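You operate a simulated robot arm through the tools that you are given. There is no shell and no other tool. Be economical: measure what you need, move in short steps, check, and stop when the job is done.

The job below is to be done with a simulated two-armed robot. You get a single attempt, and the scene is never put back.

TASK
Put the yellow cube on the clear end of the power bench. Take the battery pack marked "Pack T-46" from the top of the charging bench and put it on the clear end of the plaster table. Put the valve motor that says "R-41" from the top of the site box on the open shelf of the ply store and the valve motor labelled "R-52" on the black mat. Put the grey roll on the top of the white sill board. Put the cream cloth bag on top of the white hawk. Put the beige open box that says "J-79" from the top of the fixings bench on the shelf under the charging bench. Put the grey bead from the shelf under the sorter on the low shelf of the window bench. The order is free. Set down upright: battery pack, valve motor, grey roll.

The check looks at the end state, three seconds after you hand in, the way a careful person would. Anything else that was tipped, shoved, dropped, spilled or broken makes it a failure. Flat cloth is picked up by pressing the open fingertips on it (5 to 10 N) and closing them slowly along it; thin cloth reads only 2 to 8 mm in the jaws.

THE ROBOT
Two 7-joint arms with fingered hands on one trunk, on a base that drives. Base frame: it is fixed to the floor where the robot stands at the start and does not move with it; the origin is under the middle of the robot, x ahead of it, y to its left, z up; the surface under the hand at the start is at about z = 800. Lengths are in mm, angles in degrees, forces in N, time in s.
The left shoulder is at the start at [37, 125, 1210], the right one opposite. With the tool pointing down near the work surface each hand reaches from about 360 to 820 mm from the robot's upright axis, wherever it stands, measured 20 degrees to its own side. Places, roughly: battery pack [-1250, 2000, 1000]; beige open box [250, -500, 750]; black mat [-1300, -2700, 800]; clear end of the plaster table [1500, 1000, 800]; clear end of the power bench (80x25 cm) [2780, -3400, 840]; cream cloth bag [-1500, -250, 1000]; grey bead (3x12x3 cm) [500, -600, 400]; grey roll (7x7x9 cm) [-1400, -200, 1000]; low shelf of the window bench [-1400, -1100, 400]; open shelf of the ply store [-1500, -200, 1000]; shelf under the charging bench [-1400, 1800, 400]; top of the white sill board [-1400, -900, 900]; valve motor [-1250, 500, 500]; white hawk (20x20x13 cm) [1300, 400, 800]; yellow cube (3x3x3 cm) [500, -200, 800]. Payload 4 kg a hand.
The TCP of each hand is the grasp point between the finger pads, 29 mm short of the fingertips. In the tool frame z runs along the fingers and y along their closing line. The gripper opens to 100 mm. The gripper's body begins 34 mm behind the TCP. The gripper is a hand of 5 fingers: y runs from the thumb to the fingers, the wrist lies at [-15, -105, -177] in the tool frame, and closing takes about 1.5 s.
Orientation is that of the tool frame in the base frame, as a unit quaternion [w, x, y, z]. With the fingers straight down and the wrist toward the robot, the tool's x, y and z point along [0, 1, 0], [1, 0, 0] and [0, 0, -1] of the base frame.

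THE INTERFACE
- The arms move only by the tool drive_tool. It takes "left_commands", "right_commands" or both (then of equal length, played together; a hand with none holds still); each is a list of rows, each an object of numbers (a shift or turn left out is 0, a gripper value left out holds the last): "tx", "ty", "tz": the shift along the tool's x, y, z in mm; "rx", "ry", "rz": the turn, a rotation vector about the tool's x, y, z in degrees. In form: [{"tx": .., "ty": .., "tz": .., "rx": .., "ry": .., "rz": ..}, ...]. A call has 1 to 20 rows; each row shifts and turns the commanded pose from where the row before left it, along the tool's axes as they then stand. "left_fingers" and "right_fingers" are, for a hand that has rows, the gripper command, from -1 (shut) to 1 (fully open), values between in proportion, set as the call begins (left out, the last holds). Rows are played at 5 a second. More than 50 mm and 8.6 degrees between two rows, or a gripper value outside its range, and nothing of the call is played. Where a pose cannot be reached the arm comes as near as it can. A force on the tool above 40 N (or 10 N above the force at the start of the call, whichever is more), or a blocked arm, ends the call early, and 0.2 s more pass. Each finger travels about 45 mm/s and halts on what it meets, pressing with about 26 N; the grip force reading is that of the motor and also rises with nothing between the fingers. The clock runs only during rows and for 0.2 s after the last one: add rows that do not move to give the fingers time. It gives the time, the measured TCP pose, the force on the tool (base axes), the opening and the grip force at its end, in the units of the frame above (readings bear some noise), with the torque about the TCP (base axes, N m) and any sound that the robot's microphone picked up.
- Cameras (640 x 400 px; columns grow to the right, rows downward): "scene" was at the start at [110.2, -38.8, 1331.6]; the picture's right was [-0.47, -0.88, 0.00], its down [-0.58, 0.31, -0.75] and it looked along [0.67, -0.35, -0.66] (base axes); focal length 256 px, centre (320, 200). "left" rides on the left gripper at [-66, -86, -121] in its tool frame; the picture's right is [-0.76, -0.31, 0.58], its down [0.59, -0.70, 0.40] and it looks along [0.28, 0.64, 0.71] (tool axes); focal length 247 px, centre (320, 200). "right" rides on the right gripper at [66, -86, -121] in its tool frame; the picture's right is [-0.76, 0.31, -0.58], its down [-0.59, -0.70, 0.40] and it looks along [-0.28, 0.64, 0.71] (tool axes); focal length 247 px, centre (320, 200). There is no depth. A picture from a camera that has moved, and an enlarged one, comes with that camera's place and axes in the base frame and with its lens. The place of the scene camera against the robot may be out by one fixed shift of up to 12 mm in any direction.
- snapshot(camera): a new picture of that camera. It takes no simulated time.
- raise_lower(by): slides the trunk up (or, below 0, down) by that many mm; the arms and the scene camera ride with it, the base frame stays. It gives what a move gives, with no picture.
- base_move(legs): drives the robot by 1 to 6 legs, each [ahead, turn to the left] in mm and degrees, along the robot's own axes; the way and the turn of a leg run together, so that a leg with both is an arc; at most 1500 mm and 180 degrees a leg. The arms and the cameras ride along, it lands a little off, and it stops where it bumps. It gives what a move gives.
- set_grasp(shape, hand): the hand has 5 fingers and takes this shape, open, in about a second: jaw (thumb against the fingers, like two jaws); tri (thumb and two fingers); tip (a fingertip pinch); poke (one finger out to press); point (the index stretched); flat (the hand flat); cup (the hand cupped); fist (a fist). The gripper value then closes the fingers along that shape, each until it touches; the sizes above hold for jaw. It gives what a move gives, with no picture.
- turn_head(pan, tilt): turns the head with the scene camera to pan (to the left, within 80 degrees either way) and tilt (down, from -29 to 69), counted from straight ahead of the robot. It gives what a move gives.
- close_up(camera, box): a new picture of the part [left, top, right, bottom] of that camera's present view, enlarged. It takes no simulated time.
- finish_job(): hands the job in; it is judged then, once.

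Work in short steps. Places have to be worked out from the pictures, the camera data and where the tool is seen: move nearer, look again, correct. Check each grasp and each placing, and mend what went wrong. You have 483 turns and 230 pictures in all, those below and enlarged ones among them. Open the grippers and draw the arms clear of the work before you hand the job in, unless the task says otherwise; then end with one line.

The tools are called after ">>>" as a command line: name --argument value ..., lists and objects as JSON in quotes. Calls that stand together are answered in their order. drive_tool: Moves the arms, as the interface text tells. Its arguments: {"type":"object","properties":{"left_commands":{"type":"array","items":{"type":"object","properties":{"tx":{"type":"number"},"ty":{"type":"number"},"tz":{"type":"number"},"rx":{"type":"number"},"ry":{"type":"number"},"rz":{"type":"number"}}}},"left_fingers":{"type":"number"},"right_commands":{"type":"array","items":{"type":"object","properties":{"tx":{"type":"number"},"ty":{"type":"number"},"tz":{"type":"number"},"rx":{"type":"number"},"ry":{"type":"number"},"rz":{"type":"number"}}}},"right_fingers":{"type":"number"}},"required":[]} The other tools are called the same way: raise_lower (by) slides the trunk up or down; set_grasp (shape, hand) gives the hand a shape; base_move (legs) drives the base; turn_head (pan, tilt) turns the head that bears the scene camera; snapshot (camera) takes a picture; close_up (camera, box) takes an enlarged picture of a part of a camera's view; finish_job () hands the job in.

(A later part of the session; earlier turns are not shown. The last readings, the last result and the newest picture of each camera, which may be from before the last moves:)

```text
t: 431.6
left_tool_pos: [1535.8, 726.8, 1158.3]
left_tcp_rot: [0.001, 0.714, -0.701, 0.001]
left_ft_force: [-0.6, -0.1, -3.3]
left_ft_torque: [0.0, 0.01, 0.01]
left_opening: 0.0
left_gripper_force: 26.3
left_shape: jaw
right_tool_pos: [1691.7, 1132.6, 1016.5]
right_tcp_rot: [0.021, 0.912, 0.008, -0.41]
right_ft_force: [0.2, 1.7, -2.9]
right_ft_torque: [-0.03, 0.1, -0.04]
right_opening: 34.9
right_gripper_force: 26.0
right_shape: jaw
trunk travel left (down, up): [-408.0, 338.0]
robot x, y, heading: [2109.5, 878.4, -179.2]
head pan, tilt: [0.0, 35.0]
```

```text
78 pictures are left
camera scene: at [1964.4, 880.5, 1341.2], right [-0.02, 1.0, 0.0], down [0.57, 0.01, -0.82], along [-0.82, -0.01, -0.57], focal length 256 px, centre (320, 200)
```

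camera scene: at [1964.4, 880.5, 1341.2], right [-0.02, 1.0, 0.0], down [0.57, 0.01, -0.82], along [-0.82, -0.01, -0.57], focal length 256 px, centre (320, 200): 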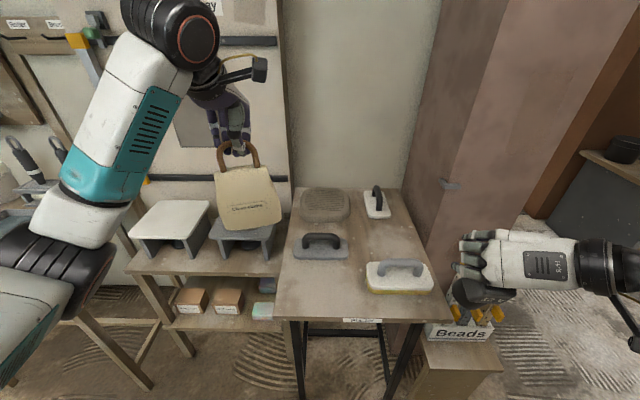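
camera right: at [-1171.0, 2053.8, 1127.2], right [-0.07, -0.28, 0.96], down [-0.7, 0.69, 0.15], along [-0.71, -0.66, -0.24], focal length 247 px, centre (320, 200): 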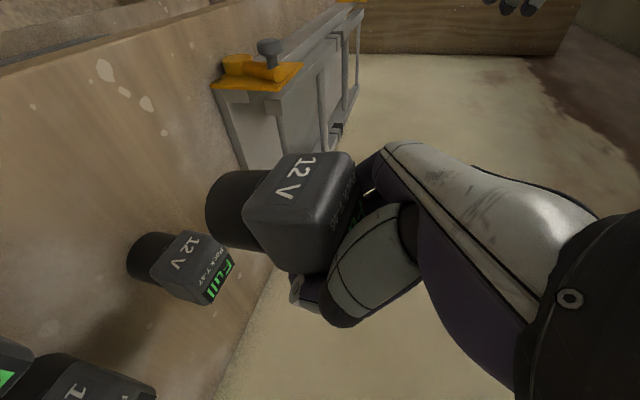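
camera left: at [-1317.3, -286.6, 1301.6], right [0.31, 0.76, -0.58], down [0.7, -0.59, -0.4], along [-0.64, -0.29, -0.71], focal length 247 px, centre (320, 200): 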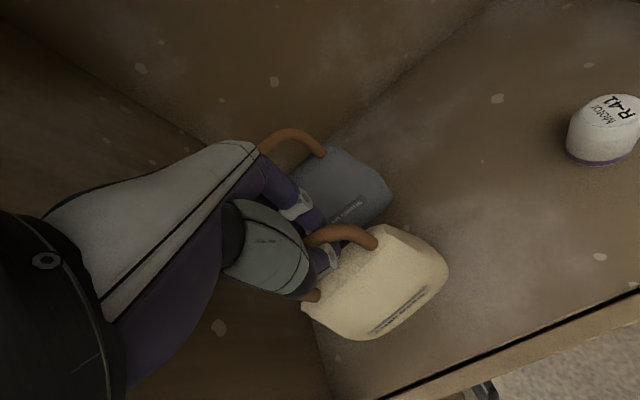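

Hawk top ≈[1310,375,805]; table z≈790. Turn the base 10° left so the right arm can reach the clear spot, then check.

>>> base_move --legs '[[0, 10]]'

>>> snapshot --camera "right"

```text
t: 432.7
left_tool_pos: [1570.0, 630.0, 1157.6]
left_tcp_rot: [0.001, 0.772, -0.635, 0.001]
left_ft_force: [-0.1, 0.5, -3.9]
left_ft_torque: [0.0, 0.01, -0.01]
left_opening: 0.2
left_gripper_force: 26.2
left_shape: jaw
right_tool_pos: [1653.0, 1057.4, 1015.9]
right_tcp_rot: [0.056, 0.908, 0.086, -0.406]
right_ft_force: [0.0, 0.5, -3.6]
right_ft_torque: [-0.05, 0.06, 0.03]
right_opening: 34.9
right_gripper_force: 25.7
right_shape: jaw
trunk travel left (down, up): [-408.0, 338.0]
robot x, y, heading: [2105.4, 887.4, -169.1]
head pan, tilt: [0.0, 35.0]
```

```text
77 pictures are left
camera right: at [1766.7, 1169.2, 1043.8], right [-0.01, -0.29, 0.96], down [-0.82, 0.55, 0.15], along [-0.57, -0.78, -0.24], focal length 247 px, centre (320, 200)
```

right: 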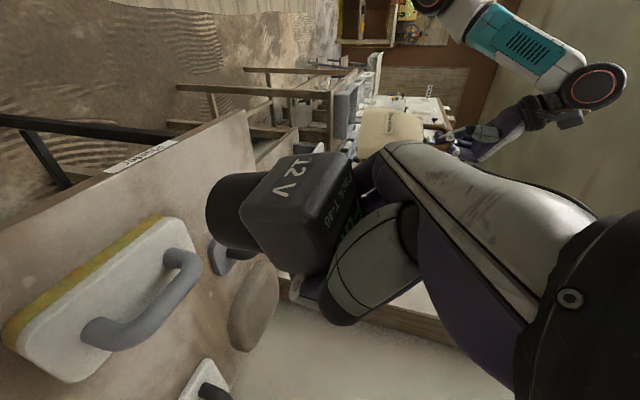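

Move the pack over the clear spot (TCP → [1565,892,960]).

>>> drive_tool --right_commands '[{"tx": -6.8, "ty": 28.4, "tz": 25.8}, {"tx": -6.8, "ty": 28.4, "tz": 25.8}, {"tx": -6.8, "ty": 28.4, "tz": 25.8}, {"tx": -6.8, "ty": 28.4, "tz": 25.8}, {"tx": -6.8, "ty": 28.4, "tz": 25.8}]'

>>> snapshot --camera "scene"

>>> snapshot --camera "right"

```text
t: 433.9
left_tool_pos: [1570.3, 631.5, 1156.5]
left_tcp_rot: [0.0, 0.772, -0.636, 0.0]
left_ft_force: [-0.4, 0.2, -2.4]
left_ft_torque: [0.0, 0.0, -0.02]
left_opening: 0.2
left_gripper_force: 26.3
left_shape: jaw
right_tool_pos: [1566.2, 891.3, 960.5]
right_tcp_rot: [0.056, 0.908, 0.086, -0.406]
right_ft_force: [-0.4, -0.7, -3.5]
right_ft_torque: [0.02, 0.06, -0.02]
right_opening: 34.5
right_gripper_force: 26.3
right_shape: jaw
trunk travel left (down, up): [-408.0, 338.0]
robot x, y, heading: [2108.5, 882.1, -169.1]
head pan, tilt: [0.0, 35.0]
```

```text
76 pictures are left
camera scene: at [1965.9, 856.4, 1340.9], right [-0.19, 0.98, 0.0], down [0.56, 0.11, -0.82], along [-0.8, -0.16, -0.57], focal length 256 px, centre (320, 200)
```

scene: 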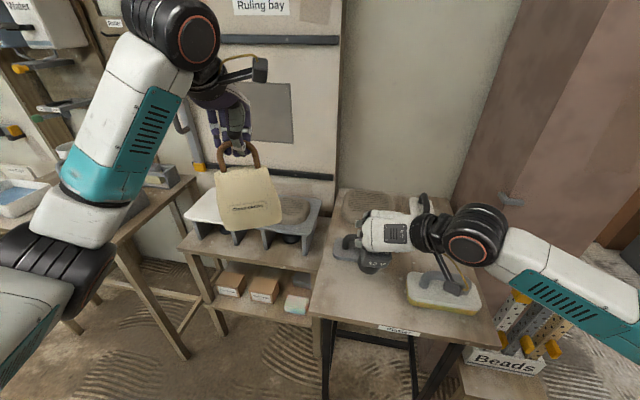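

```text
75 pictures are left
camera right: at [1679.0, 1003.5, 988.7], right [-0.01, -0.29, 0.96], down [-0.82, 0.55, 0.15], along [-0.57, -0.78, -0.24], focal length 247 px, centre (320, 200)
```

right: 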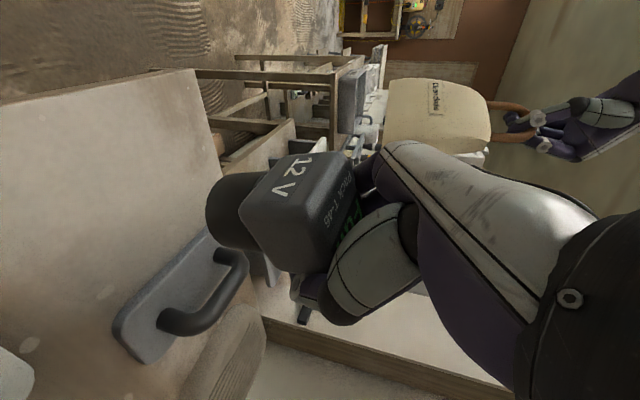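

Landing point is clear of the float and edges. Lower to ~900, then fine steps.

>>> drive_tool --right_commands '[{"tx": 15, "ty": -0.6, "tz": 13.3}, {"tx": 15, "ty": -0.6, "tz": 13.3}, {"tx": 11, "ty": -0.5, "tz": 10}]'

>>> drive_tool --right_commands '[{"tx": 4, "tz": 3.5}, {"tx": 4, "tz": 3.5}, {"tx": 4, "tz": 3.5}]'

>>> snapshot --camera "right"

```text
t: 434.7
left_tool_pos: [1570.8, 630.9, 1156.7]
left_tcp_rot: [0.0, 0.772, -0.635, 0.001]
left_ft_force: [-0.2, -0.1, -2.9]
left_ft_torque: [0.03, 0.05, 0.01]
left_opening: 0.1
left_gripper_force: 25.4
left_shape: jaw
right_tool_pos: [1566.2, 890.8, 905.1]
right_tcp_rot: [0.056, 0.908, 0.086, -0.406]
right_ft_force: [0.7, -0.4, -3.1]
right_ft_torque: [-0.03, 0.07, -0.02]
right_opening: 34.3
right_gripper_force: 25.5
right_shape: jaw
trunk travel left (down, up): [-408.0, 338.0]
robot x, y, heading: [2109.7, 883.6, -169.1]
head pan, tilt: [0.0, 35.0]
```

```text
t: 435.5
left_tool_pos: [1571.4, 630.6, 1156.1]
left_tcp_rot: [-0.001, 0.772, -0.635, 0.001]
left_ft_force: [0.1, -0.7, -2.5]
left_ft_torque: [0.04, 0.02, -0.01]
left_opening: 0.1
left_gripper_force: 26.0
left_shape: jaw
right_tool_pos: [1566.7, 890.4, 887.7]
right_tcp_rot: [0.056, 0.908, 0.087, -0.406]
right_ft_force: [1.0, 0.0, -3.2]
right_ft_torque: [-0.02, 0.06, -0.03]
right_opening: 34.8
right_gripper_force: 25.9
right_shape: jaw
trunk travel left (down, up): [-408.0, 338.0]
robot x, y, heading: [2108.2, 881.4, -169.0]
head pan, tilt: [0.0, 35.0]
```

```text
74 pictures are left
camera right: at [1679.4, 1003.8, 917.1], right [-0.01, -0.29, 0.96], down [-0.82, 0.55, 0.15], along [-0.57, -0.78, -0.24], focal length 247 px, centre (320, 200)
```

right: 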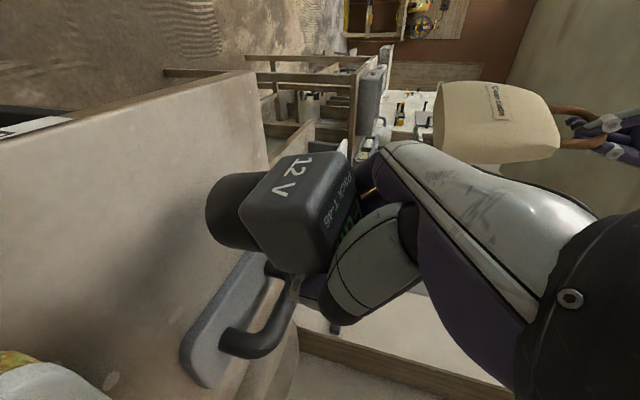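

>>> drive_tool --right_commands '[{"tx": 4, "tz": 3.5}, {"tx": 4, "tz": 3.5}, {"tx": 3, "tz": 2.7}]'

>>> drive_tool --right_commands '[{"tx": 3, "tz": 2.7}, {"tx": 3, "tz": 2.7}, {"tx": 3, "tz": 2.7}]'

>>> close_up --camera "right" --box '[140, 100, 380, 360]'

```text
t: 436.3
left_tool_pos: [1572.0, 631.6, 1156.9]
left_tcp_rot: [0.0, 0.772, -0.635, 0.0]
left_ft_force: [-0.5, 0.0, -3.2]
left_ft_torque: [0.01, -0.02, 0.02]
left_opening: 0.0
left_gripper_force: 25.8
left_shape: jaw
right_tool_pos: [1566.5, 890.7, 874.4]
right_tcp_rot: [0.056, 0.908, 0.087, -0.406]
right_ft_force: [-0.3, -0.2, -3.3]
right_ft_torque: [0.02, 0.1, 0.01]
right_opening: 34.7
right_gripper_force: 26.9
right_shape: jaw
trunk travel left (down, up): [-408.0, 338.0]
robot x, y, heading: [2106.9, 882.0, -169.0]
head pan, tilt: [0.0, 35.0]
```

```text
t: 437.1
left_tool_pos: [1570.1, 631.6, 1158.0]
left_tcp_rot: [0.001, 0.772, -0.635, 0.0]
left_ft_force: [-0.2, 0.4, -2.8]
left_ft_torque: [0.02, 0.02, 0.01]
left_opening: 0.0
left_gripper_force: 25.5
left_shape: jaw
right_tool_pos: [1566.9, 890.6, 862.9]
right_tcp_rot: [0.057, 0.908, 0.086, -0.406]
right_ft_force: [-0.3, 0.3, -2.7]
right_ft_torque: [0.01, 0.06, 0.01]
right_opening: 34.3
right_gripper_force: 26.2
right_shape: jaw
trunk travel left (down, up): [-408.0, 338.0]
robot x, y, heading: [2106.2, 884.2, -168.9]
head pan, tilt: [0.0, 35.0]
```

```text
1.54 times, centred on (260, 230) of right
camera zoom: at [1678.9, 1002.8, 890.2], right [-0.01, -0.28, 0.96], down [-0.82, 0.55, 0.15], along [-0.57, -0.78, -0.24], focal length 380 px, centre (412, 154)
```

zoom: 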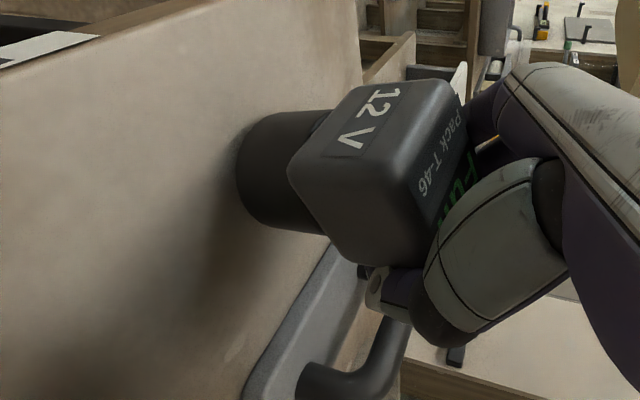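

>>> drive_tool --right_commands '[{"tx": 3, "tz": 2.7}, {"tx": 2, "tz": 1.8}, {"tx": 2, "tz": 1.8}]'

>>> drive_tool --right_commands '[{"tx": 2, "tz": 1.8}, {"tx": 2, "tz": 1.8}]'

```text
t: 437.9
left_tool_pos: [1571.0, 631.0, 1157.8]
left_tcp_rot: [0.0, 0.772, -0.636, 0.001]
left_ft_force: [-0.3, -0.6, -2.6]
left_ft_torque: [0.03, 0.03, -0.02]
left_opening: 0.0
left_gripper_force: 26.1
left_shape: jaw
right_tool_pos: [1566.4, 889.4, 853.5]
right_tcp_rot: [0.058, 0.907, 0.086, -0.408]
right_ft_force: [-2.1, -0.8, 2.6]
right_ft_torque: [-0.02, -0.01, -0.03]
right_opening: 34.6
right_gripper_force: 26.2
right_shape: jaw
trunk travel left (down, up): [-408.0, 338.0]
robot x, y, heading: [2110.5, 883.5, -168.8]
head pan, tilt: [0.0, 35.0]
```

```text
t: 438.5
left_tool_pos: [1572.1, 631.0, 1157.9]
left_tcp_rot: [0.0, 0.772, -0.635, 0.001]
left_ft_force: [0.6, 0.5, -3.6]
left_ft_torque: [0.02, -0.01, -0.01]
left_opening: 0.0
left_gripper_force: 26.1
left_shape: jaw
right_tool_pos: [1566.3, 889.4, 849.2]
right_tcp_rot: [0.058, 0.907, 0.085, -0.408]
right_ft_force: [-3.4, -2.8, 14.3]
right_ft_torque: [0.03, -0.36, -0.09]
right_opening: 34.8
right_gripper_force: 25.8
right_shape: jaw
trunk travel left (down, up): [-408.0, 338.0]
robot x, y, heading: [2108.2, 884.6, -168.9]
head pan, tilt: [0.0, 35.0]
```

Contact (14 N). Release the pack and check.

>>> drive_tool --right_commands '[{"tx": -1, "tz": -1}, {}, {}, {}, {}, {}]' --right_fingers 0.7

>>> snapshot --camera "right"

```text
t: 439.9
left_tool_pos: [1570.8, 631.0, 1157.6]
left_tcp_rot: [0.0, 0.772, -0.636, 0.0]
left_ft_force: [-0.3, -0.7, -3.1]
left_ft_torque: [0.0, 0.02, 0.02]
left_opening: 0.3
left_gripper_force: 26.1
left_shape: jaw
right_tool_pos: [1567.3, 889.5, 849.2]
right_tcp_rot: [0.056, 0.908, 0.087, -0.407]
right_ft_force: [0.1, 0.1, -0.8]
right_ft_torque: [-0.01, 0.0, -0.02]
right_opening: 85.3
right_gripper_force: 0.1
right_shape: jaw
trunk travel left (down, up): [-408.0, 338.0]
robot x, y, heading: [2108.2, 882.8, -169.2]
head pan, tilt: [0.0, 35.0]
```

```text
72 pictures are left
camera right: at [1679.7, 1002.5, 876.9], right [-0.01, -0.28, 0.96], down [-0.82, 0.55, 0.15], along [-0.57, -0.78, -0.24], focal length 247 px, centre (320, 200)
```

right: 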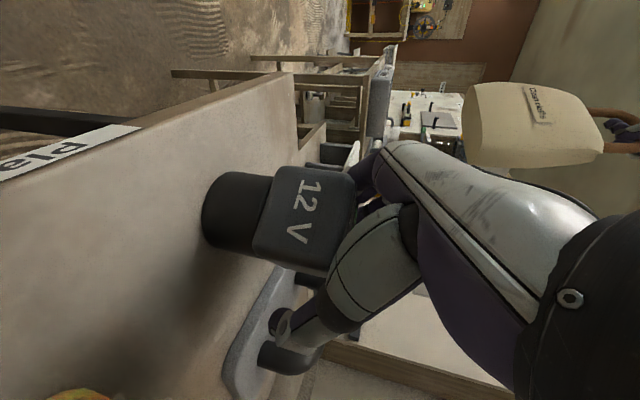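

Pack stands. Retract along the fingers.

>>> drive_tool --right_commands '[{"tz": -30}, {"tz": -40}, {"tz": -40}, {"tz": -40}, {"tx": -25, "tz": -25}, {"tx": -25, "tz": -25}]'

>>> snapshot --camera "scene"

```text
t: 441.3
left_tool_pos: [1571.6, 631.2, 1157.7]
left_tcp_rot: [0.0, 0.772, -0.635, 0.001]
left_ft_force: [0.0, 0.3, -2.9]
left_ft_torque: [0.03, 0.01, 0.0]
left_opening: 0.1
left_gripper_force: 26.0
left_shape: jaw
right_tool_pos: [1681.7, 917.4, 1020.5]
right_tcp_rot: [0.056, 0.908, 0.087, -0.406]
right_ft_force: [1.4, 0.7, -0.2]
right_ft_torque: [-0.01, 0.0, 0.0]
right_opening: 85.0
right_gripper_force: 0.1
right_shape: jaw
trunk travel left (down, up): [-408.0, 338.0]
robot x, y, heading: [2111.8, 880.4, -168.8]
head pan, tilt: [0.0, 35.0]
```

```text
71 pictures are left
camera scene: at [1966.9, 857.0, 1341.1], right [-0.19, 0.98, 0.0], down [0.56, 0.11, -0.82], along [-0.8, -0.16, -0.57], focal length 256 px, centre (320, 200)
```

scene: 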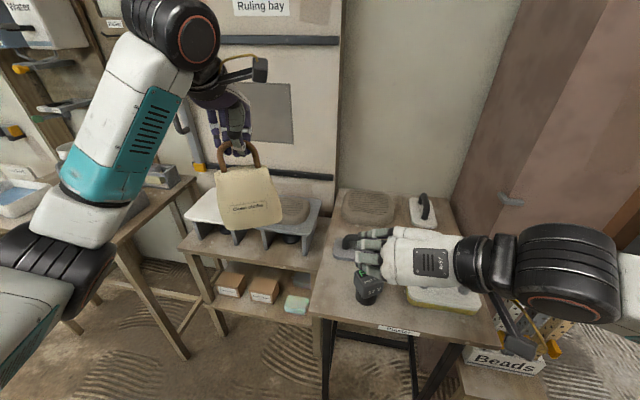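

Pack is set on the clear end. Now move to the hawk with the bag: drive to face y≈475.

>>> base_move --legs '[[0, 79], [405, 0], [0, -90], [120, 0]]'

>>> snapshot --camera "scene"

```text
t: 452.1
left_tool_pos: [1412.8, 336.5, 1158.0]
left_tcp_rot: [0.0, -0.704, 0.71, 0.0]
left_ft_force: [-0.2, -0.4, -3.2]
left_ft_torque: [0.03, 0.0, 0.04]
left_opening: 0.0
left_gripper_force: 25.4
left_shape: jaw
right_tool_pos: [1577.3, 594.4, 1019.2]
right_tcp_rot: [0.014, 0.912, -0.006, -0.41]
right_ft_force: [-0.4, 0.9, 0.3]
right_ft_torque: [-0.01, 0.01, 0.03]
right_opening: 85.1
right_gripper_force: 0.0
right_shape: jaw
trunk travel left (down, up): [-408.0, 338.0]
robot x, y, heading: [1986.0, 475.6, 179.7]
head pan, tilt: [0.0, 35.0]
```

```text
70 pictures are left
camera scene: at [1846.0, 475.1, 1341.1], right [0.01, 1.0, 0.0], down [0.57, -0.01, -0.82], along [-0.82, 0.01, -0.57], focal length 256 px, centre (320, 200)
```

scene: 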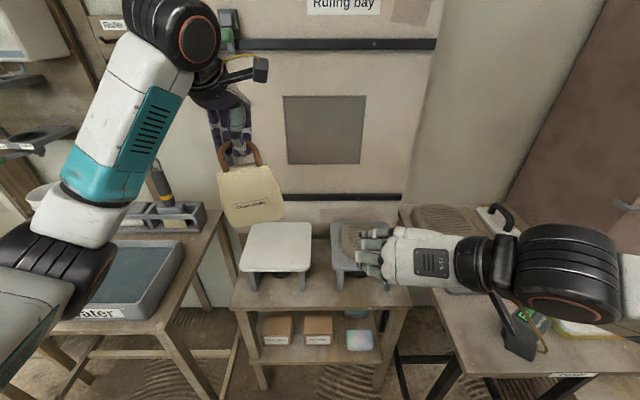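

Hawk centre ≈[1312,363,805]. Move the bag over it and lower to just above.

>>> drive_tool --left_commands '[{"ty": 34, "tx": -9.5}, {"ty": 34, "tx": -9.5}, {"ty": 33, "tx": -9}, {"tz": 37}, {"tz": 37}, {"tz": 37}, {"tz": 30}]'

>>> close_up --camera "scene" --box '[180, 140, 380, 310]'

>>> snapshot --camera "left"

```text
t: 453.7
left_tool_pos: [1313.1, 364.7, 1016.5]
left_tcp_rot: [-0.001, -0.703, 0.711, -0.002]
left_ft_force: [0.7, 0.4, -2.6]
left_ft_torque: [0.0, -0.02, 0.02]
left_opening: 0.1
left_gripper_force: 25.9
left_shape: jaw
right_tool_pos: [1576.6, 594.7, 1020.0]
right_tcp_rot: [0.014, 0.912, -0.007, -0.41]
right_ft_force: [0.4, -0.6, 0.1]
right_ft_torque: [0.0, -0.02, -0.01]
right_opening: 85.0
right_gripper_force: 0.0
right_shape: jaw
trunk travel left (down, up): [-408.0, 338.0]
robot x, y, heading: [1989.6, 471.6, 179.6]
head pan, tilt: [0.0, 35.0]
```

```text
2.35 times, centred on (280, 225) of scene
camera zoom: at [1845.7, 475.0, 1341.1], right [0.01, 1.0, 0.0], down [0.57, -0.01, -0.82], along [-0.82, 0.01, -0.57], focal length 602 px, centre (414, 141)
```

zoom: 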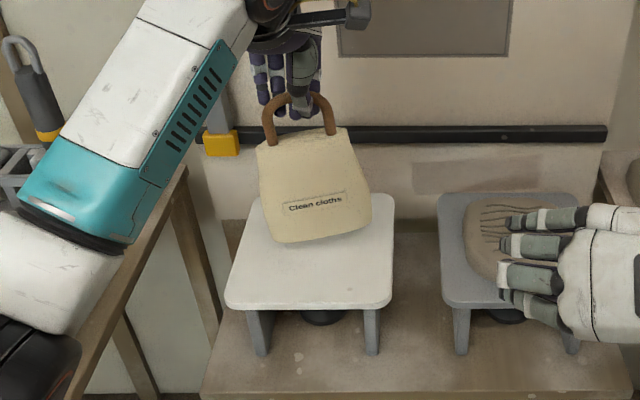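

```text
68 pictures are left
camera left: at [1398.8, 429.2, 1136.3], right [0.32, 0.75, -0.58], down [0.7, -0.6, -0.4], along [-0.64, -0.28, -0.71], focal length 247 px, centre (320, 200)
```

left: 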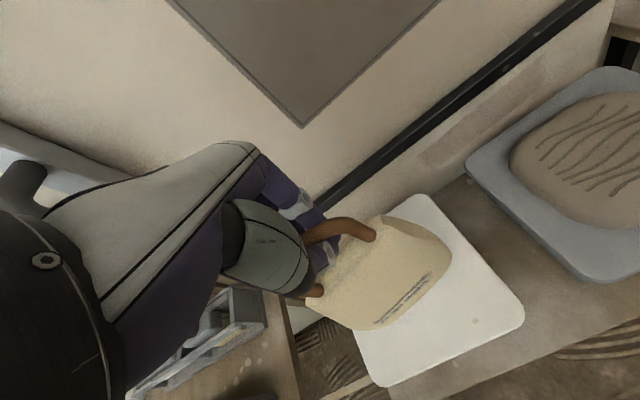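

Well centred. Lower until the bag's weight comes off.

>>> drive_tool --left_commands '[{"tz": 10}, {"tz": 8}, {"tz": 6}]'

>>> drive_tool --left_commands '[{"tz": 5}, {"tz": 4}]'

>>> close_up --camera "scene" --box '[180, 140, 380, 310]'

```text
t: 454.5
left_tool_pos: [1312.4, 365.6, 992.2]
left_tcp_rot: [-0.001, -0.703, 0.711, 0.0]
left_ft_force: [0.5, 1.1, -2.7]
left_ft_torque: [0.0, -0.02, -0.03]
left_opening: 0.2
left_gripper_force: 26.4
left_shape: jaw
right_tool_pos: [1577.2, 595.6, 1019.8]
right_tcp_rot: [0.014, 0.912, -0.006, -0.409]
right_ft_force: [0.4, 0.6, 0.2]
right_ft_torque: [0.01, 0.0, 0.01]
right_opening: 84.9
right_gripper_force: 0.1
right_shape: jaw
trunk travel left (down, up): [-408.0, 338.0]
robot x, y, heading: [1993.6, 469.2, 179.5]
head pan, tilt: [0.0, 35.0]
```

```text
t: 455.1
left_tool_pos: [1312.9, 364.2, 983.6]
left_tcp_rot: [-0.001, -0.703, 0.711, -0.001]
left_ft_force: [-0.3, 0.7, -2.6]
left_ft_torque: [0.01, 0.0, 0.02]
left_opening: 0.0
left_gripper_force: 26.2
left_shape: jaw
right_tool_pos: [1577.4, 594.9, 1019.5]
right_tcp_rot: [0.015, 0.912, -0.006, -0.41]
right_ft_force: [0.0, -0.7, 0.0]
right_ft_torque: [-0.02, 0.02, 0.0]
right_opening: 84.8
right_gripper_force: 0.1
right_shape: jaw
trunk travel left (down, up): [-408.0, 338.0]
robot x, y, heading: [1989.3, 472.9, 179.5]
head pan, tilt: [0.0, 35.0]
```

```text
2.35 times, centred on (280, 225) of scene
camera zoom: at [1845.9, 475.0, 1341.1], right [0.01, 1.0, 0.0], down [0.57, -0.01, -0.82], along [-0.82, 0.01, -0.57], focal length 602 px, centre (414, 141)
```

zoom: 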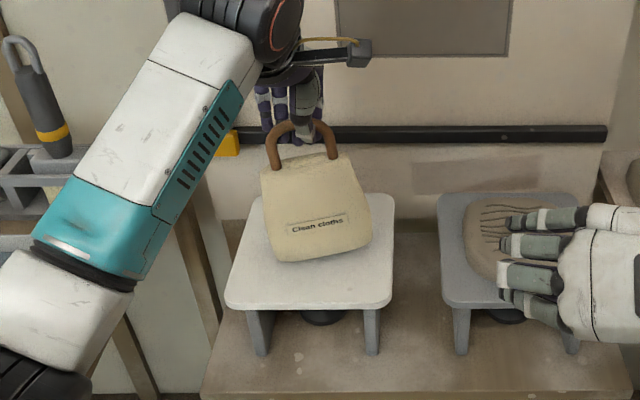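

>>> drive_tool --left_commands '[{"tz": 5}, {"tz": 4}, {"tz": 4}]'

>>> drive_tool --left_commands '[{"tz": 4}, {"tz": 4}]'

>>> close_up --camera "scene" --box '[180, 140, 380, 310]'

```text
t: 455.9
left_tool_pos: [1312.9, 364.6, 970.1]
left_tcp_rot: [-0.001, -0.704, 0.711, 0.0]
left_ft_force: [-0.3, -0.3, -2.9]
left_ft_torque: [0.0, 0.01, 0.0]
left_opening: 0.0
left_gripper_force: 26.0
left_shape: jaw
right_tool_pos: [1577.5, 595.4, 1019.8]
right_tcp_rot: [0.014, 0.912, -0.007, -0.41]
right_ft_force: [-0.1, 1.3, 0.4]
right_ft_torque: [-0.01, 0.0, 0.02]
right_opening: 85.2
right_gripper_force: 0.0
right_shape: jaw
trunk travel left (down, up): [-408.0, 338.0]
robot x, y, heading: [1990.3, 472.1, 179.4]
head pan, tilt: [0.0, 35.0]
```

```text
t: 456.5
left_tool_pos: [1313.1, 364.6, 962.2]
left_tcp_rot: [0.0, -0.703, 0.711, -0.001]
left_ft_force: [0.4, 0.7, 2.0]
left_ft_torque: [-0.06, 0.02, -0.02]
left_opening: 0.0
left_gripper_force: 25.9
left_shape: jaw
right_tool_pos: [1577.3, 594.6, 1020.0]
right_tcp_rot: [0.015, 0.912, -0.007, -0.411]
right_ft_force: [-0.5, -0.7, -0.3]
right_ft_torque: [0.01, 0.0, 0.01]
right_opening: 85.2
right_gripper_force: 0.1
right_shape: jaw
trunk travel left (down, up): [-408.0, 338.0]
robot x, y, heading: [1988.8, 472.5, 179.3]
head pan, tilt: [0.0, 35.0]
```

```text
2.35 times, centred on (280, 225) of scene
camera zoom: at [1846.2, 475.1, 1341.1], right [0.01, 1.0, 0.0], down [0.57, -0.01, -0.82], along [-0.82, 0.01, -0.57], focal length 602 px, centre (414, 141)
```

zoom: 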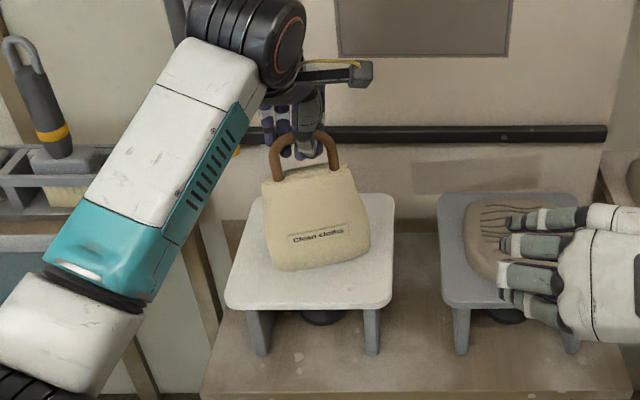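

Bag touches down. Lower 5 mm more to seat it, then open.

>>> drive_tool --left_commands '[{"tz": 3}, {"tz": 3}]'

>>> drive_tool --left_commands '[{}, {}, {}, {}, {}, {}]' --left_fingers 0.7

>>> close_up --camera "scene" --box '[180, 140, 380, 310]'

```text
t: 457.1
left_tool_pos: [1312.2, 364.8, 956.1]
left_tcp_rot: [-0.002, -0.703, 0.712, -0.002]
left_ft_force: [-0.1, 2.2, -0.2]
left_ft_torque: [-0.02, 0.0, 0.03]
left_opening: 0.0
left_gripper_force: 26.6
left_shape: jaw
right_tool_pos: [1578.5, 596.5, 1020.0]
right_tcp_rot: [0.014, 0.912, -0.006, -0.41]
right_ft_force: [0.5, -0.3, 0.2]
right_ft_torque: [0.02, -0.01, 0.01]
right_opening: 85.5
right_gripper_force: 0.0
right_shape: jaw
trunk travel left (down, up): [-408.0, 338.0]
robot x, y, heading: [1989.3, 470.7, 179.5]
head pan, tilt: [0.0, 35.0]
```

```text
t: 458.5
left_tool_pos: [1312.8, 364.6, 956.8]
left_tcp_rot: [-0.001, -0.703, 0.711, -0.001]
left_ft_force: [-0.9, -0.2, -1.2]
left_ft_torque: [0.02, 0.02, -0.01]
left_opening: 85.2
left_gripper_force: 0.0
left_shape: jaw
right_tool_pos: [1577.2, 594.9, 1020.1]
right_tcp_rot: [0.014, 0.912, -0.007, -0.41]
right_ft_force: [-0.5, -0.3, 0.4]
right_ft_torque: [-0.02, 0.0, 0.01]
right_opening: 85.0
right_gripper_force: 0.0
right_shape: jaw
trunk travel left (down, up): [-408.0, 338.0]
robot x, y, heading: [1991.9, 467.9, 179.5]
head pan, tilt: [0.0, 35.0]
```

```text
2.35 times, centred on (280, 225) of scene
camera zoom: at [1846.2, 475.0, 1341.1], right [0.01, 1.0, 0.0], down [0.57, -0.01, -0.82], along [-0.82, 0.01, -0.57], focal length 602 px, centre (414, 141)
```

zoom: 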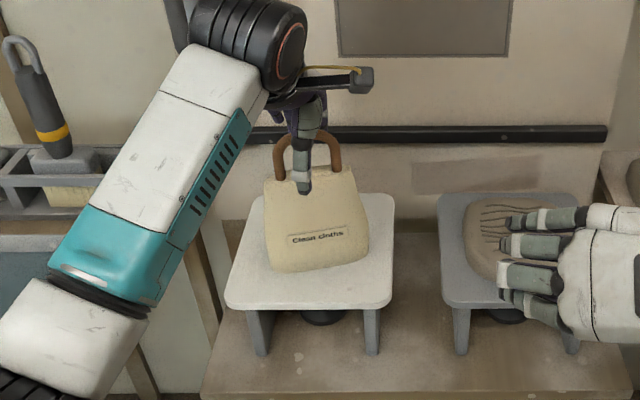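

Bag stands on the hawk. Raise the hand straight up and verify.

>>> drive_tool --left_commands '[{"tz": -20}, {"tz": -40}, {"tz": -40}, {"tz": -40}, {"ty": -40}, {"ty": -40}, {"ty": -40}]'

>>> close_up --camera "scene" --box '[180, 140, 480, 340]'

```text
t: 460.1
left_tool_pos: [1434.4, 361.8, 1096.6]
left_tcp_rot: [0.0, -0.704, 0.71, -0.001]
left_ft_force: [0.8, -0.7, -0.7]
left_ft_torque: [0.02, 0.0, 0.02]
left_opening: 84.9
left_gripper_force: 0.1
left_shape: jaw
right_tool_pos: [1578.5, 595.0, 1019.8]
right_tcp_rot: [0.015, 0.912, -0.006, -0.411]
right_ft_force: [0.1, -0.8, -0.4]
right_ft_torque: [0.01, -0.01, 0.0]
right_opening: 85.1
right_gripper_force: 0.1
right_shape: jaw
trunk travel left (down, up): [-408.0, 338.0]
robot x, y, heading: [1990.0, 471.9, 179.4]
head pan, tilt: [0.0, 35.0]
```

```text
2.00 times, centred on (330, 240) of scene
camera zoom: at [1847.0, 473.2, 1341.3], right [0.01, 1.0, 0.0], down [0.57, 0.0, -0.82], along [-0.82, 0.01, -0.57], focal length 511 px, centre (300, 120)
```

zoom: 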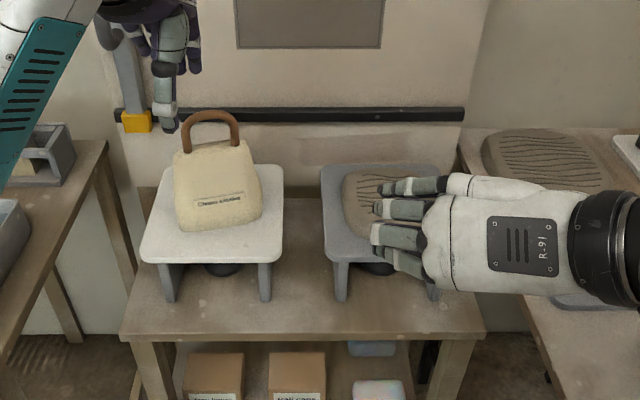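

Both east placements done. Return west: back off, north, and through the gap.

>>> base_move --legs '[[-120, 0], [0, -90], [1480, 0], [80, 0], [0, 90]]'

```text
t: 476.9
left_tool_pos: [1605.5, 1964.8, 1095.5]
left_tcp_rot: [0.0, -0.684, 0.729, -0.001]
left_ft_force: [0.2, -0.5, 0.8]
left_ft_torque: [0.0, 0.02, 0.02]
left_opening: 85.3
left_gripper_force: 0.1
left_shape: jaw
right_tool_pos: [1764.2, 2190.0, 1019.7]
right_tcp_rot: [0.003, 0.911, -0.031, -0.41]
right_ft_force: [0.3, -0.3, 0.0]
right_ft_torque: [-0.01, 0.01, 0.04]
right_opening: 85.3
right_gripper_force: 0.1
right_shape: jaw
trunk travel left (down, up): [-408.0, 338.0]
robot x, y, heading: [2166.7, 2043.5, 176.5]
head pan, tilt: [0.0, 35.0]
```

>>> base_move --legs '[[0, 3.5], [1300, 0], [1250, 0], [0, 90], [1480, 0], [0, -90]]'

>>> turn_head --pan -8 --tilt 42

>>> snapshot --camera "scene"

```text
t: 504.6
left_tool_pos: [-944.3, 445.0, 1096.2]
left_tcp_rot: [-0.001, -0.706, 0.708, -0.001]
left_ft_force: [0.3, 0.0, 0.4]
left_ft_torque: [-0.01, -0.01, -0.01]
left_opening: 85.0
left_gripper_force: 0.0
left_shape: jaw
right_tool_pos: [-800.5, 679.0, 1019.4]
right_tcp_rot: [0.017, 0.912, -0.003, -0.41]
right_ft_force: [-1.0, 0.5, -0.8]
right_ft_torque: [-0.01, 0.02, -0.02]
right_opening: 85.3
right_gripper_force: 0.2
right_shape: jaw
trunk travel left (down, up): [-408.0, 338.0]
robot x, y, heading: [-388.0, 560.4, 179.8]
head pan, tilt: [0.0, 35.0]
```

```text
t: 505.2
left_tool_pos: [-944.9, 445.5, 1094.9]
left_tcp_rot: [0.0, -0.706, 0.708, 0.0]
left_ft_force: [0.6, 0.2, 0.3]
left_ft_torque: [-0.01, -0.01, 0.01]
left_opening: 85.1
left_gripper_force: 0.1
left_shape: jaw
right_tool_pos: [-800.5, 679.2, 1019.4]
right_tcp_rot: [0.016, 0.912, -0.003, -0.41]
right_ft_force: [0.4, -0.6, -0.4]
right_ft_torque: [0.02, 0.0, -0.01]
right_opening: 85.2
right_gripper_force: 0.0
right_shape: jaw
trunk travel left (down, up): [-408.0, 338.0]
robot x, y, heading: [-388.1, 561.3, 179.9]
head pan, tilt: [-8.0, 42.0]
```

```text
63 pictures are left
camera scene: at [-526.4, 573.5, 1330.7], right [0.14, 0.99, 0.0], down [0.66, -0.09, -0.74], along [-0.74, 0.1, -0.67], focal length 256 px, centre (320, 200)
```

scene: 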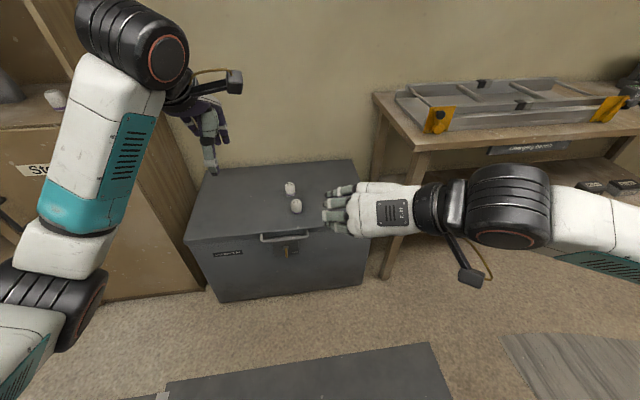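

R-52 ≈[-1318,583]. Turn 8° left, advance 280, lower 200, and look with the right camera.

>>> base_move --legs '[[0, 8], [280, 0]]'

>>> raise_lower --by -200

>>> snapshot --camera "right"

>>> close_up --camera "scene" --box '[230, 140, 430, 290]'

```text
t: 507.8
left_tool_pos: [-1202.9, 331.2, 1096.9]
left_tcp_rot: [0.0, 0.754, -0.657, 0.0]
left_ft_force: [-0.1, 0.3, -0.4]
left_ft_torque: [0.02, -0.02, 0.0]
left_opening: 85.1
left_gripper_force: 0.0
left_shape: jaw
right_tool_pos: [-1093.0, 581.2, 1020.1]
right_tcp_rot: [0.045, 0.91, 0.062, -0.408]
right_ft_force: [1.0, 0.5, -0.7]
right_ft_torque: [0.02, 0.01, 0.0]
right_opening: 84.9
right_gripper_force: 0.0
right_shape: jaw
trunk travel left (down, up): [-408.0, 338.0]
robot x, y, heading: [-666.5, 520.1, -172.1]
head pan, tilt: [-8.0, 42.0]
```

```text
t: 510.0
left_tool_pos: [-1200.3, 331.2, 897.5]
left_tcp_rot: [0.0, 0.754, -0.657, 0.001]
left_ft_force: [0.4, 0.2, 0.4]
left_ft_torque: [-0.01, -0.01, 0.03]
left_opening: 84.9
left_gripper_force: 0.0
left_shape: jaw
right_tool_pos: [-1103.4, 579.6, 765.2]
right_tcp_rot: [0.04, 0.937, 0.062, -0.341]
right_ft_force: [0.3, 0.4, -0.4]
right_ft_torque: [0.0, 0.01, -0.01]
right_opening: 85.0
right_gripper_force: 0.1
right_shape: jaw
trunk travel left (down, up): [-208.0, 538.0]
robot x, y, heading: [-667.9, 522.9, -172.2]
head pan, tilt: [-8.0, 42.0]
```

```text
62 pictures are left
camera right: at [-990.7, 686.1, 812.3], right [-0.16, -0.3, 0.94], down [-0.8, 0.6, 0.05], along [-0.57, -0.74, -0.34], focal length 247 px, centre (320, 200)
```

right: 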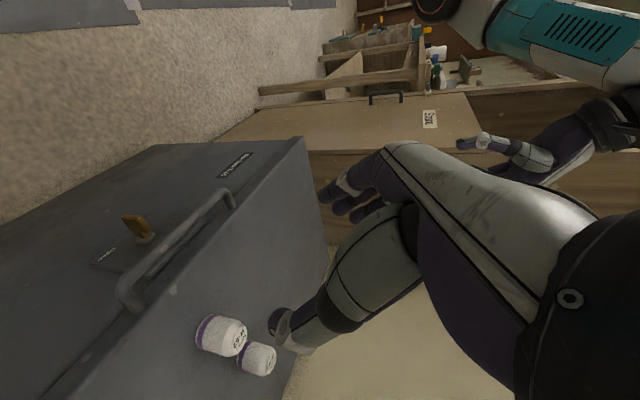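

```text
2.67 times, centred on (330, 215) of scene
camera zoom: at [-859.2, 509.3, 1125.7], right [0.0, 1.0, 0.0], down [0.67, 0.0, -0.74], along [-0.74, 0.0, -0.67], focal length 682 px, centre (293, 160)
```

zoom: 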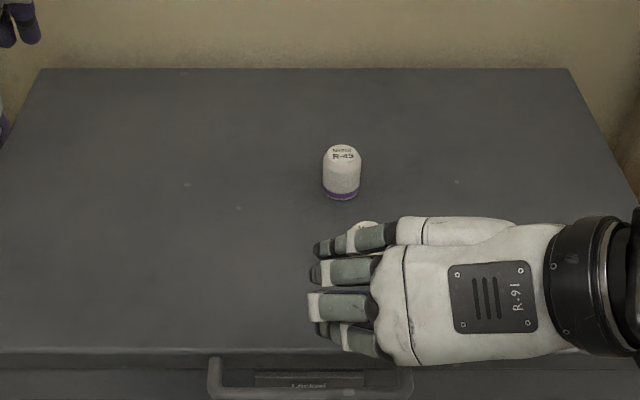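

R-52 ≈[-1310,587]. Approach to a point above/in front and recheck.

>>> drive_tool --right_commands '[{"tx": -10.9, "ty": -7.6, "tz": 43.2}, {"tx": -10.9, "ty": -7.6, "tz": 43.2}, {"tx": -10.9, "ty": -7.6, "tz": 43.2}, {"tx": -10.9, "ty": -7.6, "tz": 43.2}]'

>>> snapshot --camera "right"

>>> close_up --camera "scene" --box '[230, 140, 430, 290]'

```text
t: 511.0
left_tool_pos: [-1202.3, 331.0, 895.2]
left_tcp_rot: [0.001, 0.754, -0.657, 0.001]
left_ft_force: [0.8, 0.2, 0.2]
left_ft_torque: [0.0, -0.02, -0.01]
left_opening: 85.2
left_gripper_force: 0.0
left_shape: jaw
right_tool_pos: [-1250.6, 586.3, 660.2]
right_tcp_rot: [0.041, 0.937, 0.063, -0.341]
right_ft_force: [-0.3, 0.5, -0.4]
right_ft_torque: [0.02, -0.02, 0.01]
right_opening: 84.9
right_gripper_force: 0.0
right_shape: jaw
trunk travel left (down, up): [-208.0, 538.0]
robot x, y, heading: [-664.4, 523.0, -172.2]
head pan, tilt: [-8.0, 42.0]
```

```text
60 pictures are left
camera right: at [-1137.2, 691.7, 706.3], right [-0.16, -0.3, 0.94], down [-0.8, 0.6, 0.05], along [-0.57, -0.74, -0.34], focal length 247 px, centre (320, 200)
```

right: 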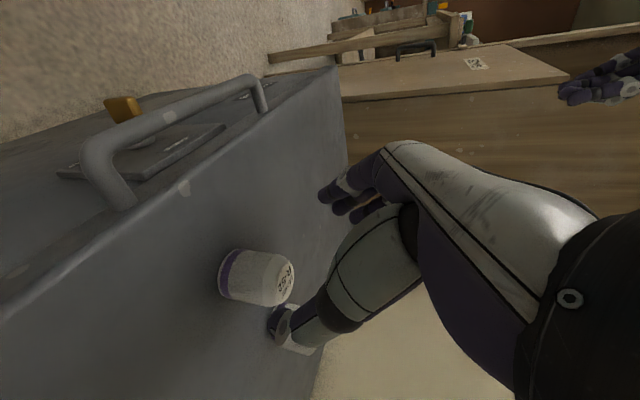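

```text
2.67 times, centred on (330, 215) of scene
camera zoom: at [-859.7, 509.2, 1125.5], right [0.0, 1.0, 0.0], down [0.67, 0.0, -0.74], along [-0.74, 0.0, -0.67], focal length 682 px, centre (293, 160)
```

zoom: 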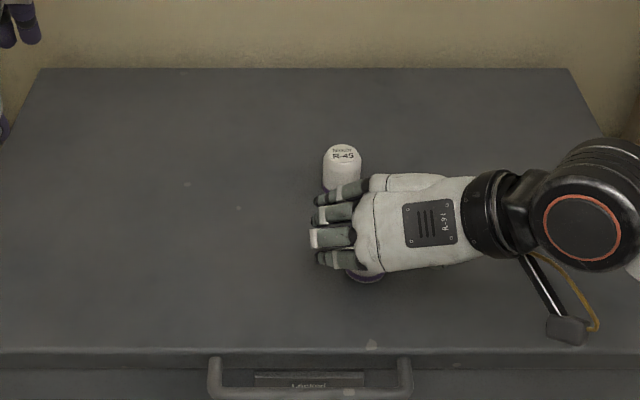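

Triangulated base ≈[-1305,590,555]. Advance along the fingers to straddle it.

>>> drive_tool --right_commands '[{"ty": -6, "tz": 42}, {"ty": -6, "tz": 42}, {}]'

>>> snapshot --camera "right"

```text
t: 511.8
left_tool_pos: [-1201.5, 330.3, 897.5]
left_tcp_rot: [0.001, 0.754, -0.657, 0.001]
left_ft_force: [0.3, -0.1, -0.3]
left_ft_torque: [-0.02, 0.01, 0.0]
left_opening: 85.0
left_gripper_force: 0.0
left_shape: jaw
right_tool_pos: [-1307.1, 587.5, 594.5]
right_tcp_rot: [0.04, 0.937, 0.062, -0.341]
right_ft_force: [0.0, 0.6, -0.1]
right_ft_torque: [0.02, -0.02, 0.0]
right_opening: 84.7
right_gripper_force: 0.1
right_shape: jaw
trunk travel left (down, up): [-208.0, 538.0]
robot x, y, heading: [-669.5, 521.2, -172.0]
head pan, tilt: [-8.0, 42.0]
```

```text
58 pictures are left
camera right: at [-1193.2, 694.1, 641.4], right [-0.17, -0.3, 0.94], down [-0.8, 0.6, 0.05], along [-0.57, -0.74, -0.34], focal length 247 px, centre (320, 200)
```

right: 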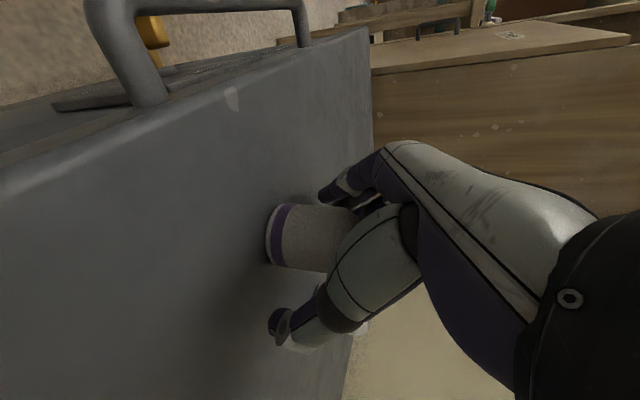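

Motor is between thumb and fingers, well inside. Close and lift.

>>> drive_tool --right_commands '[{}, {}, {}, {}, {}, {}]' --right_fingers -1

>>> drive_tool --right_commands '[{"tx": -13, "ty": 0.6, "tz": -15}, {"tx": -13, "ty": 0.6, "tz": -15}, {"tx": -26, "ty": 1, "tz": -30}, {"tx": -26, "ty": 1, "tz": -30}]'

>>> snapshot --camera "right"

```text
t: 513.2
left_tool_pos: [-1202.3, 329.9, 896.2]
left_tcp_rot: [0.001, 0.754, -0.657, 0.001]
left_ft_force: [0.3, 0.4, 0.3]
left_ft_torque: [-0.02, 0.01, 0.04]
left_opening: 84.9
left_gripper_force: 0.1
left_shape: jaw
right_tool_pos: [-1306.2, 588.9, 594.3]
right_tcp_rot: [0.04, 0.937, 0.062, -0.341]
right_ft_force: [-0.5, 0.5, -0.2]
right_ft_torque: [0.02, -0.04, -0.05]
right_opening: 29.5
right_gripper_force: 25.7
right_shape: jaw
trunk travel left (down, up): [-208.0, 538.0]
robot x, y, heading: [-662.8, 524.7, -172.3]
head pan, tilt: [-8.0, 42.0]
```

```text
t: 514.2
left_tool_pos: [-1202.1, 331.2, 895.6]
left_tcp_rot: [0.001, 0.754, -0.657, 0.0]
left_ft_force: [0.9, 0.6, -0.1]
left_ft_torque: [0.0, 0.02, 0.02]
left_opening: 84.9
left_gripper_force: 0.0
left_shape: jaw
right_tool_pos: [-1307.6, 588.5, 713.8]
right_tcp_rot: [0.04, 0.937, 0.062, -0.34]
right_ft_force: [-0.2, -0.7, -1.7]
right_ft_torque: [0.02, -0.03, 0.03]
right_opening: 28.9
right_gripper_force: 25.9
right_shape: jaw
trunk travel left (down, up): [-208.0, 538.0]
robot x, y, heading: [-665.4, 522.5, -172.0]
head pan, tilt: [-8.0, 42.0]
```

```text
57 pictures are left
camera right: at [-1194.3, 693.8, 761.1], right [-0.16, -0.3, 0.94], down [-0.8, 0.6, 0.05], along [-0.57, -0.74, -0.34], focal length 247 px, centre (320, 200)
```

right: 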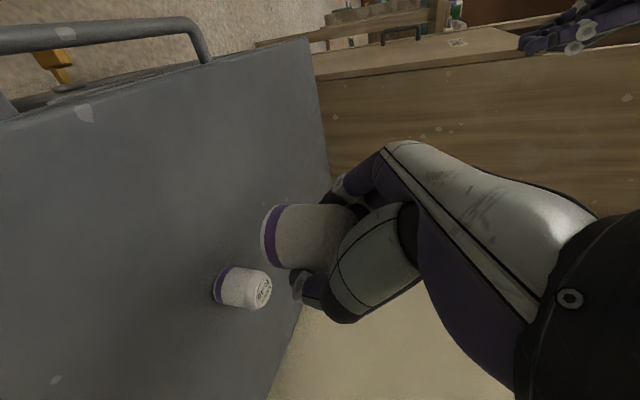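

R-52 held deep in the hand. Back off, raise the trunk, and drive to the cube at the damp-logger table.

>>> base_move --legs '[[-250, 0]]'

>>> raise_lower --by 200

>>> base_move --legs '[[0, 82], [790, 0], [0, 90], [330, 0]]'

>>> turn_head --pan 5 --tilt 45

>>> snapshot --camera "scene"

```text
t: 516.0
left_tool_pos: [-955.8, 365.5, 896.4]
left_tcp_rot: [0.0, 0.753, -0.658, 0.001]
left_ft_force: [-0.2, 0.7, -0.3]
left_ft_torque: [-0.06, 0.02, 0.0]
left_opening: 85.1
left_gripper_force: 0.0
left_shape: jaw
right_tool_pos: [-1060.1, 623.7, 713.4]
right_tcp_rot: [0.04, 0.937, 0.062, -0.341]
right_ft_force: [-1.2, 0.6, -0.5]
right_ft_torque: [-0.01, 0.01, 0.02]
right_opening: 29.2
right_gripper_force: 25.6
right_shape: jaw
trunk travel left (down, up): [-208.0, 538.0]
robot x, y, heading: [-423.8, 557.0, -172.0]
head pan, tilt: [-8.0, 42.0]
```

```text
t: 518.2
left_tool_pos: [-954.2, 365.0, 1094.8]
left_tcp_rot: [0.001, 0.753, -0.658, 0.002]
left_ft_force: [-1.6, -0.1, 0.3]
left_ft_torque: [-0.01, 0.01, -0.03]
left_opening: 85.0
left_gripper_force: 0.0
left_shape: jaw
right_tool_pos: [-1059.7, 623.4, 912.5]
right_tcp_rot: [0.04, 0.937, 0.062, -0.341]
right_ft_force: [-1.4, -1.2, -0.5]
right_ft_torque: [0.01, 0.01, 0.02]
right_opening: 29.1
right_gripper_force: 26.2
right_shape: jaw
trunk travel left (down, up): [-408.0, 338.0]
robot x, y, heading: [-418.5, 555.4, -172.3]
head pan, tilt: [-8.0, 42.0]
```

```text
t: 531.7
left_tool_pos: [470.9, -81.6, 1096.7]
left_tcp_rot: [-0.001, 0.698, 0.716, 0.001]
left_ft_force: [-0.4, 0.3, -0.1]
left_ft_torque: [-0.02, 0.02, -0.01]
left_opening: 85.1
left_gripper_force: 0.1
left_shape: jaw
right_tool_pos: [546.9, -349.0, 914.2]
right_tcp_rot: [0.342, -0.011, 0.939, 0.021]
right_ft_force: [0.2, 0.0, -0.8]
right_ft_torque: [-0.04, -0.02, 0.01]
right_opening: 28.8
right_gripper_force: 26.6
right_shape: jaw
trunk travel left (down, up): [-408.0, 338.0]
robot x, y, heading: [-83.9, -211.5, 1.3]
head pan, tilt: [-8.0, 42.0]
```

```text
t: 532.4
left_tool_pos: [469.6, -81.6, 1096.2]
left_tcp_rot: [0.0, 0.698, 0.716, 0.0]
left_ft_force: [0.4, 0.1, -0.6]
left_ft_torque: [-0.01, 0.01, 0.01]
left_opening: 85.0
left_gripper_force: 0.1
left_shape: jaw
right_tool_pos: [547.2, -349.6, 914.2]
right_tcp_rot: [0.342, -0.01, 0.939, 0.022]
right_ft_force: [-0.2, -0.4, -0.5]
right_ft_torque: [-0.01, -0.01, 0.01]
right_opening: 29.0
right_gripper_force: 25.8
right_shape: jaw
trunk travel left (down, up): [-408.0, 338.0]
robot x, y, heading: [-87.1, -209.9, 1.3]
head pan, tilt: [5.0, 45.0]
```

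```text
56 pictures are left
camera scene: at [33.4, -201.1, 1326.3], right [0.11, -0.99, 0.0], down [-0.7, -0.08, -0.71], along [0.7, 0.08, -0.71], focal length 256 px, centre (320, 200)
```

scene: 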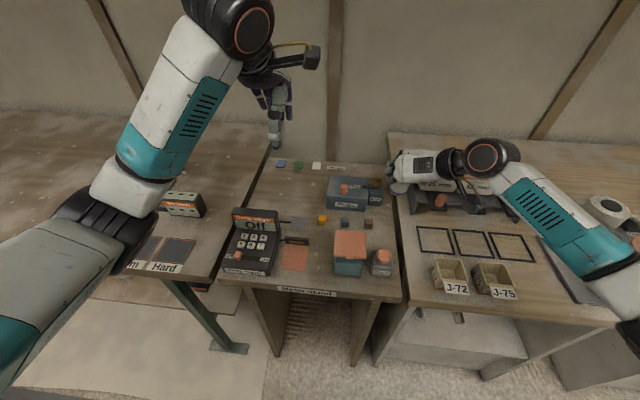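

Right hand with the motor is close to the rack; raise it straight up 160 mm first. Then zoom on the cube.

>>> drive_tool --right_commands '[{"tx": -25.8, "ty": 1.3, "tz": -30.5}, {"tx": -25.8, "ty": 1.3, "tz": -30.5}, {"tx": -25.8, "ty": 1.3, "tz": -30.5}, {"tx": -25.8, "ty": 1.3, "tz": -30.5}]'

>>> close_up --camera "scene" --box '[220, 140, 460, 300]'

```text
t: 533.4
left_tool_pos: [470.2, -80.4, 1096.8]
left_tcp_rot: [0.0, 0.698, 0.717, 0.001]
left_ft_force: [-0.2, -0.7, -0.8]
left_ft_torque: [0.03, 0.02, -0.05]
left_opening: 85.0
left_gripper_force: 0.1
left_shape: jaw
right_tool_pos: [545.7, -350.0, 1073.8]
right_tcp_rot: [0.342, -0.01, 0.939, 0.022]
right_ft_force: [0.3, 0.4, -0.1]
right_ft_torque: [-0.02, 0.03, 0.02]
right_opening: 28.6
right_gripper_force: 25.7
right_shape: jaw
trunk travel left (down, up): [-408.0, 338.0]
robot x, y, heading: [-81.5, -209.9, 1.4]
head pan, tilt: [5.0, 45.0]
```

```text
2.50 times, centred on (340, 220) of scene
camera zoom: at [33.2, -200.8, 1326.3], right [0.11, -0.99, 0.0], down [-0.7, -0.08, -0.71], along [0.7, 0.08, -0.71], focal length 639 px, centre (270, 150)
```

zoom: 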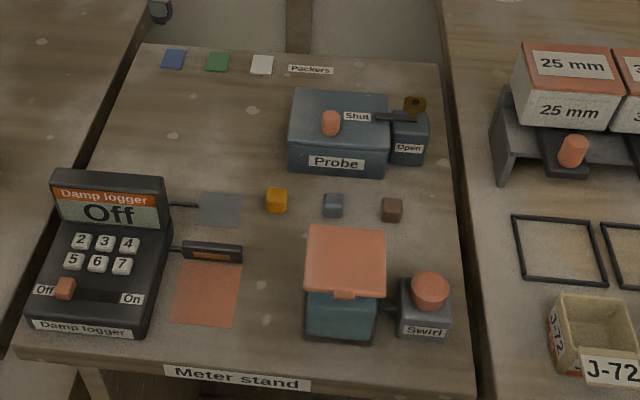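

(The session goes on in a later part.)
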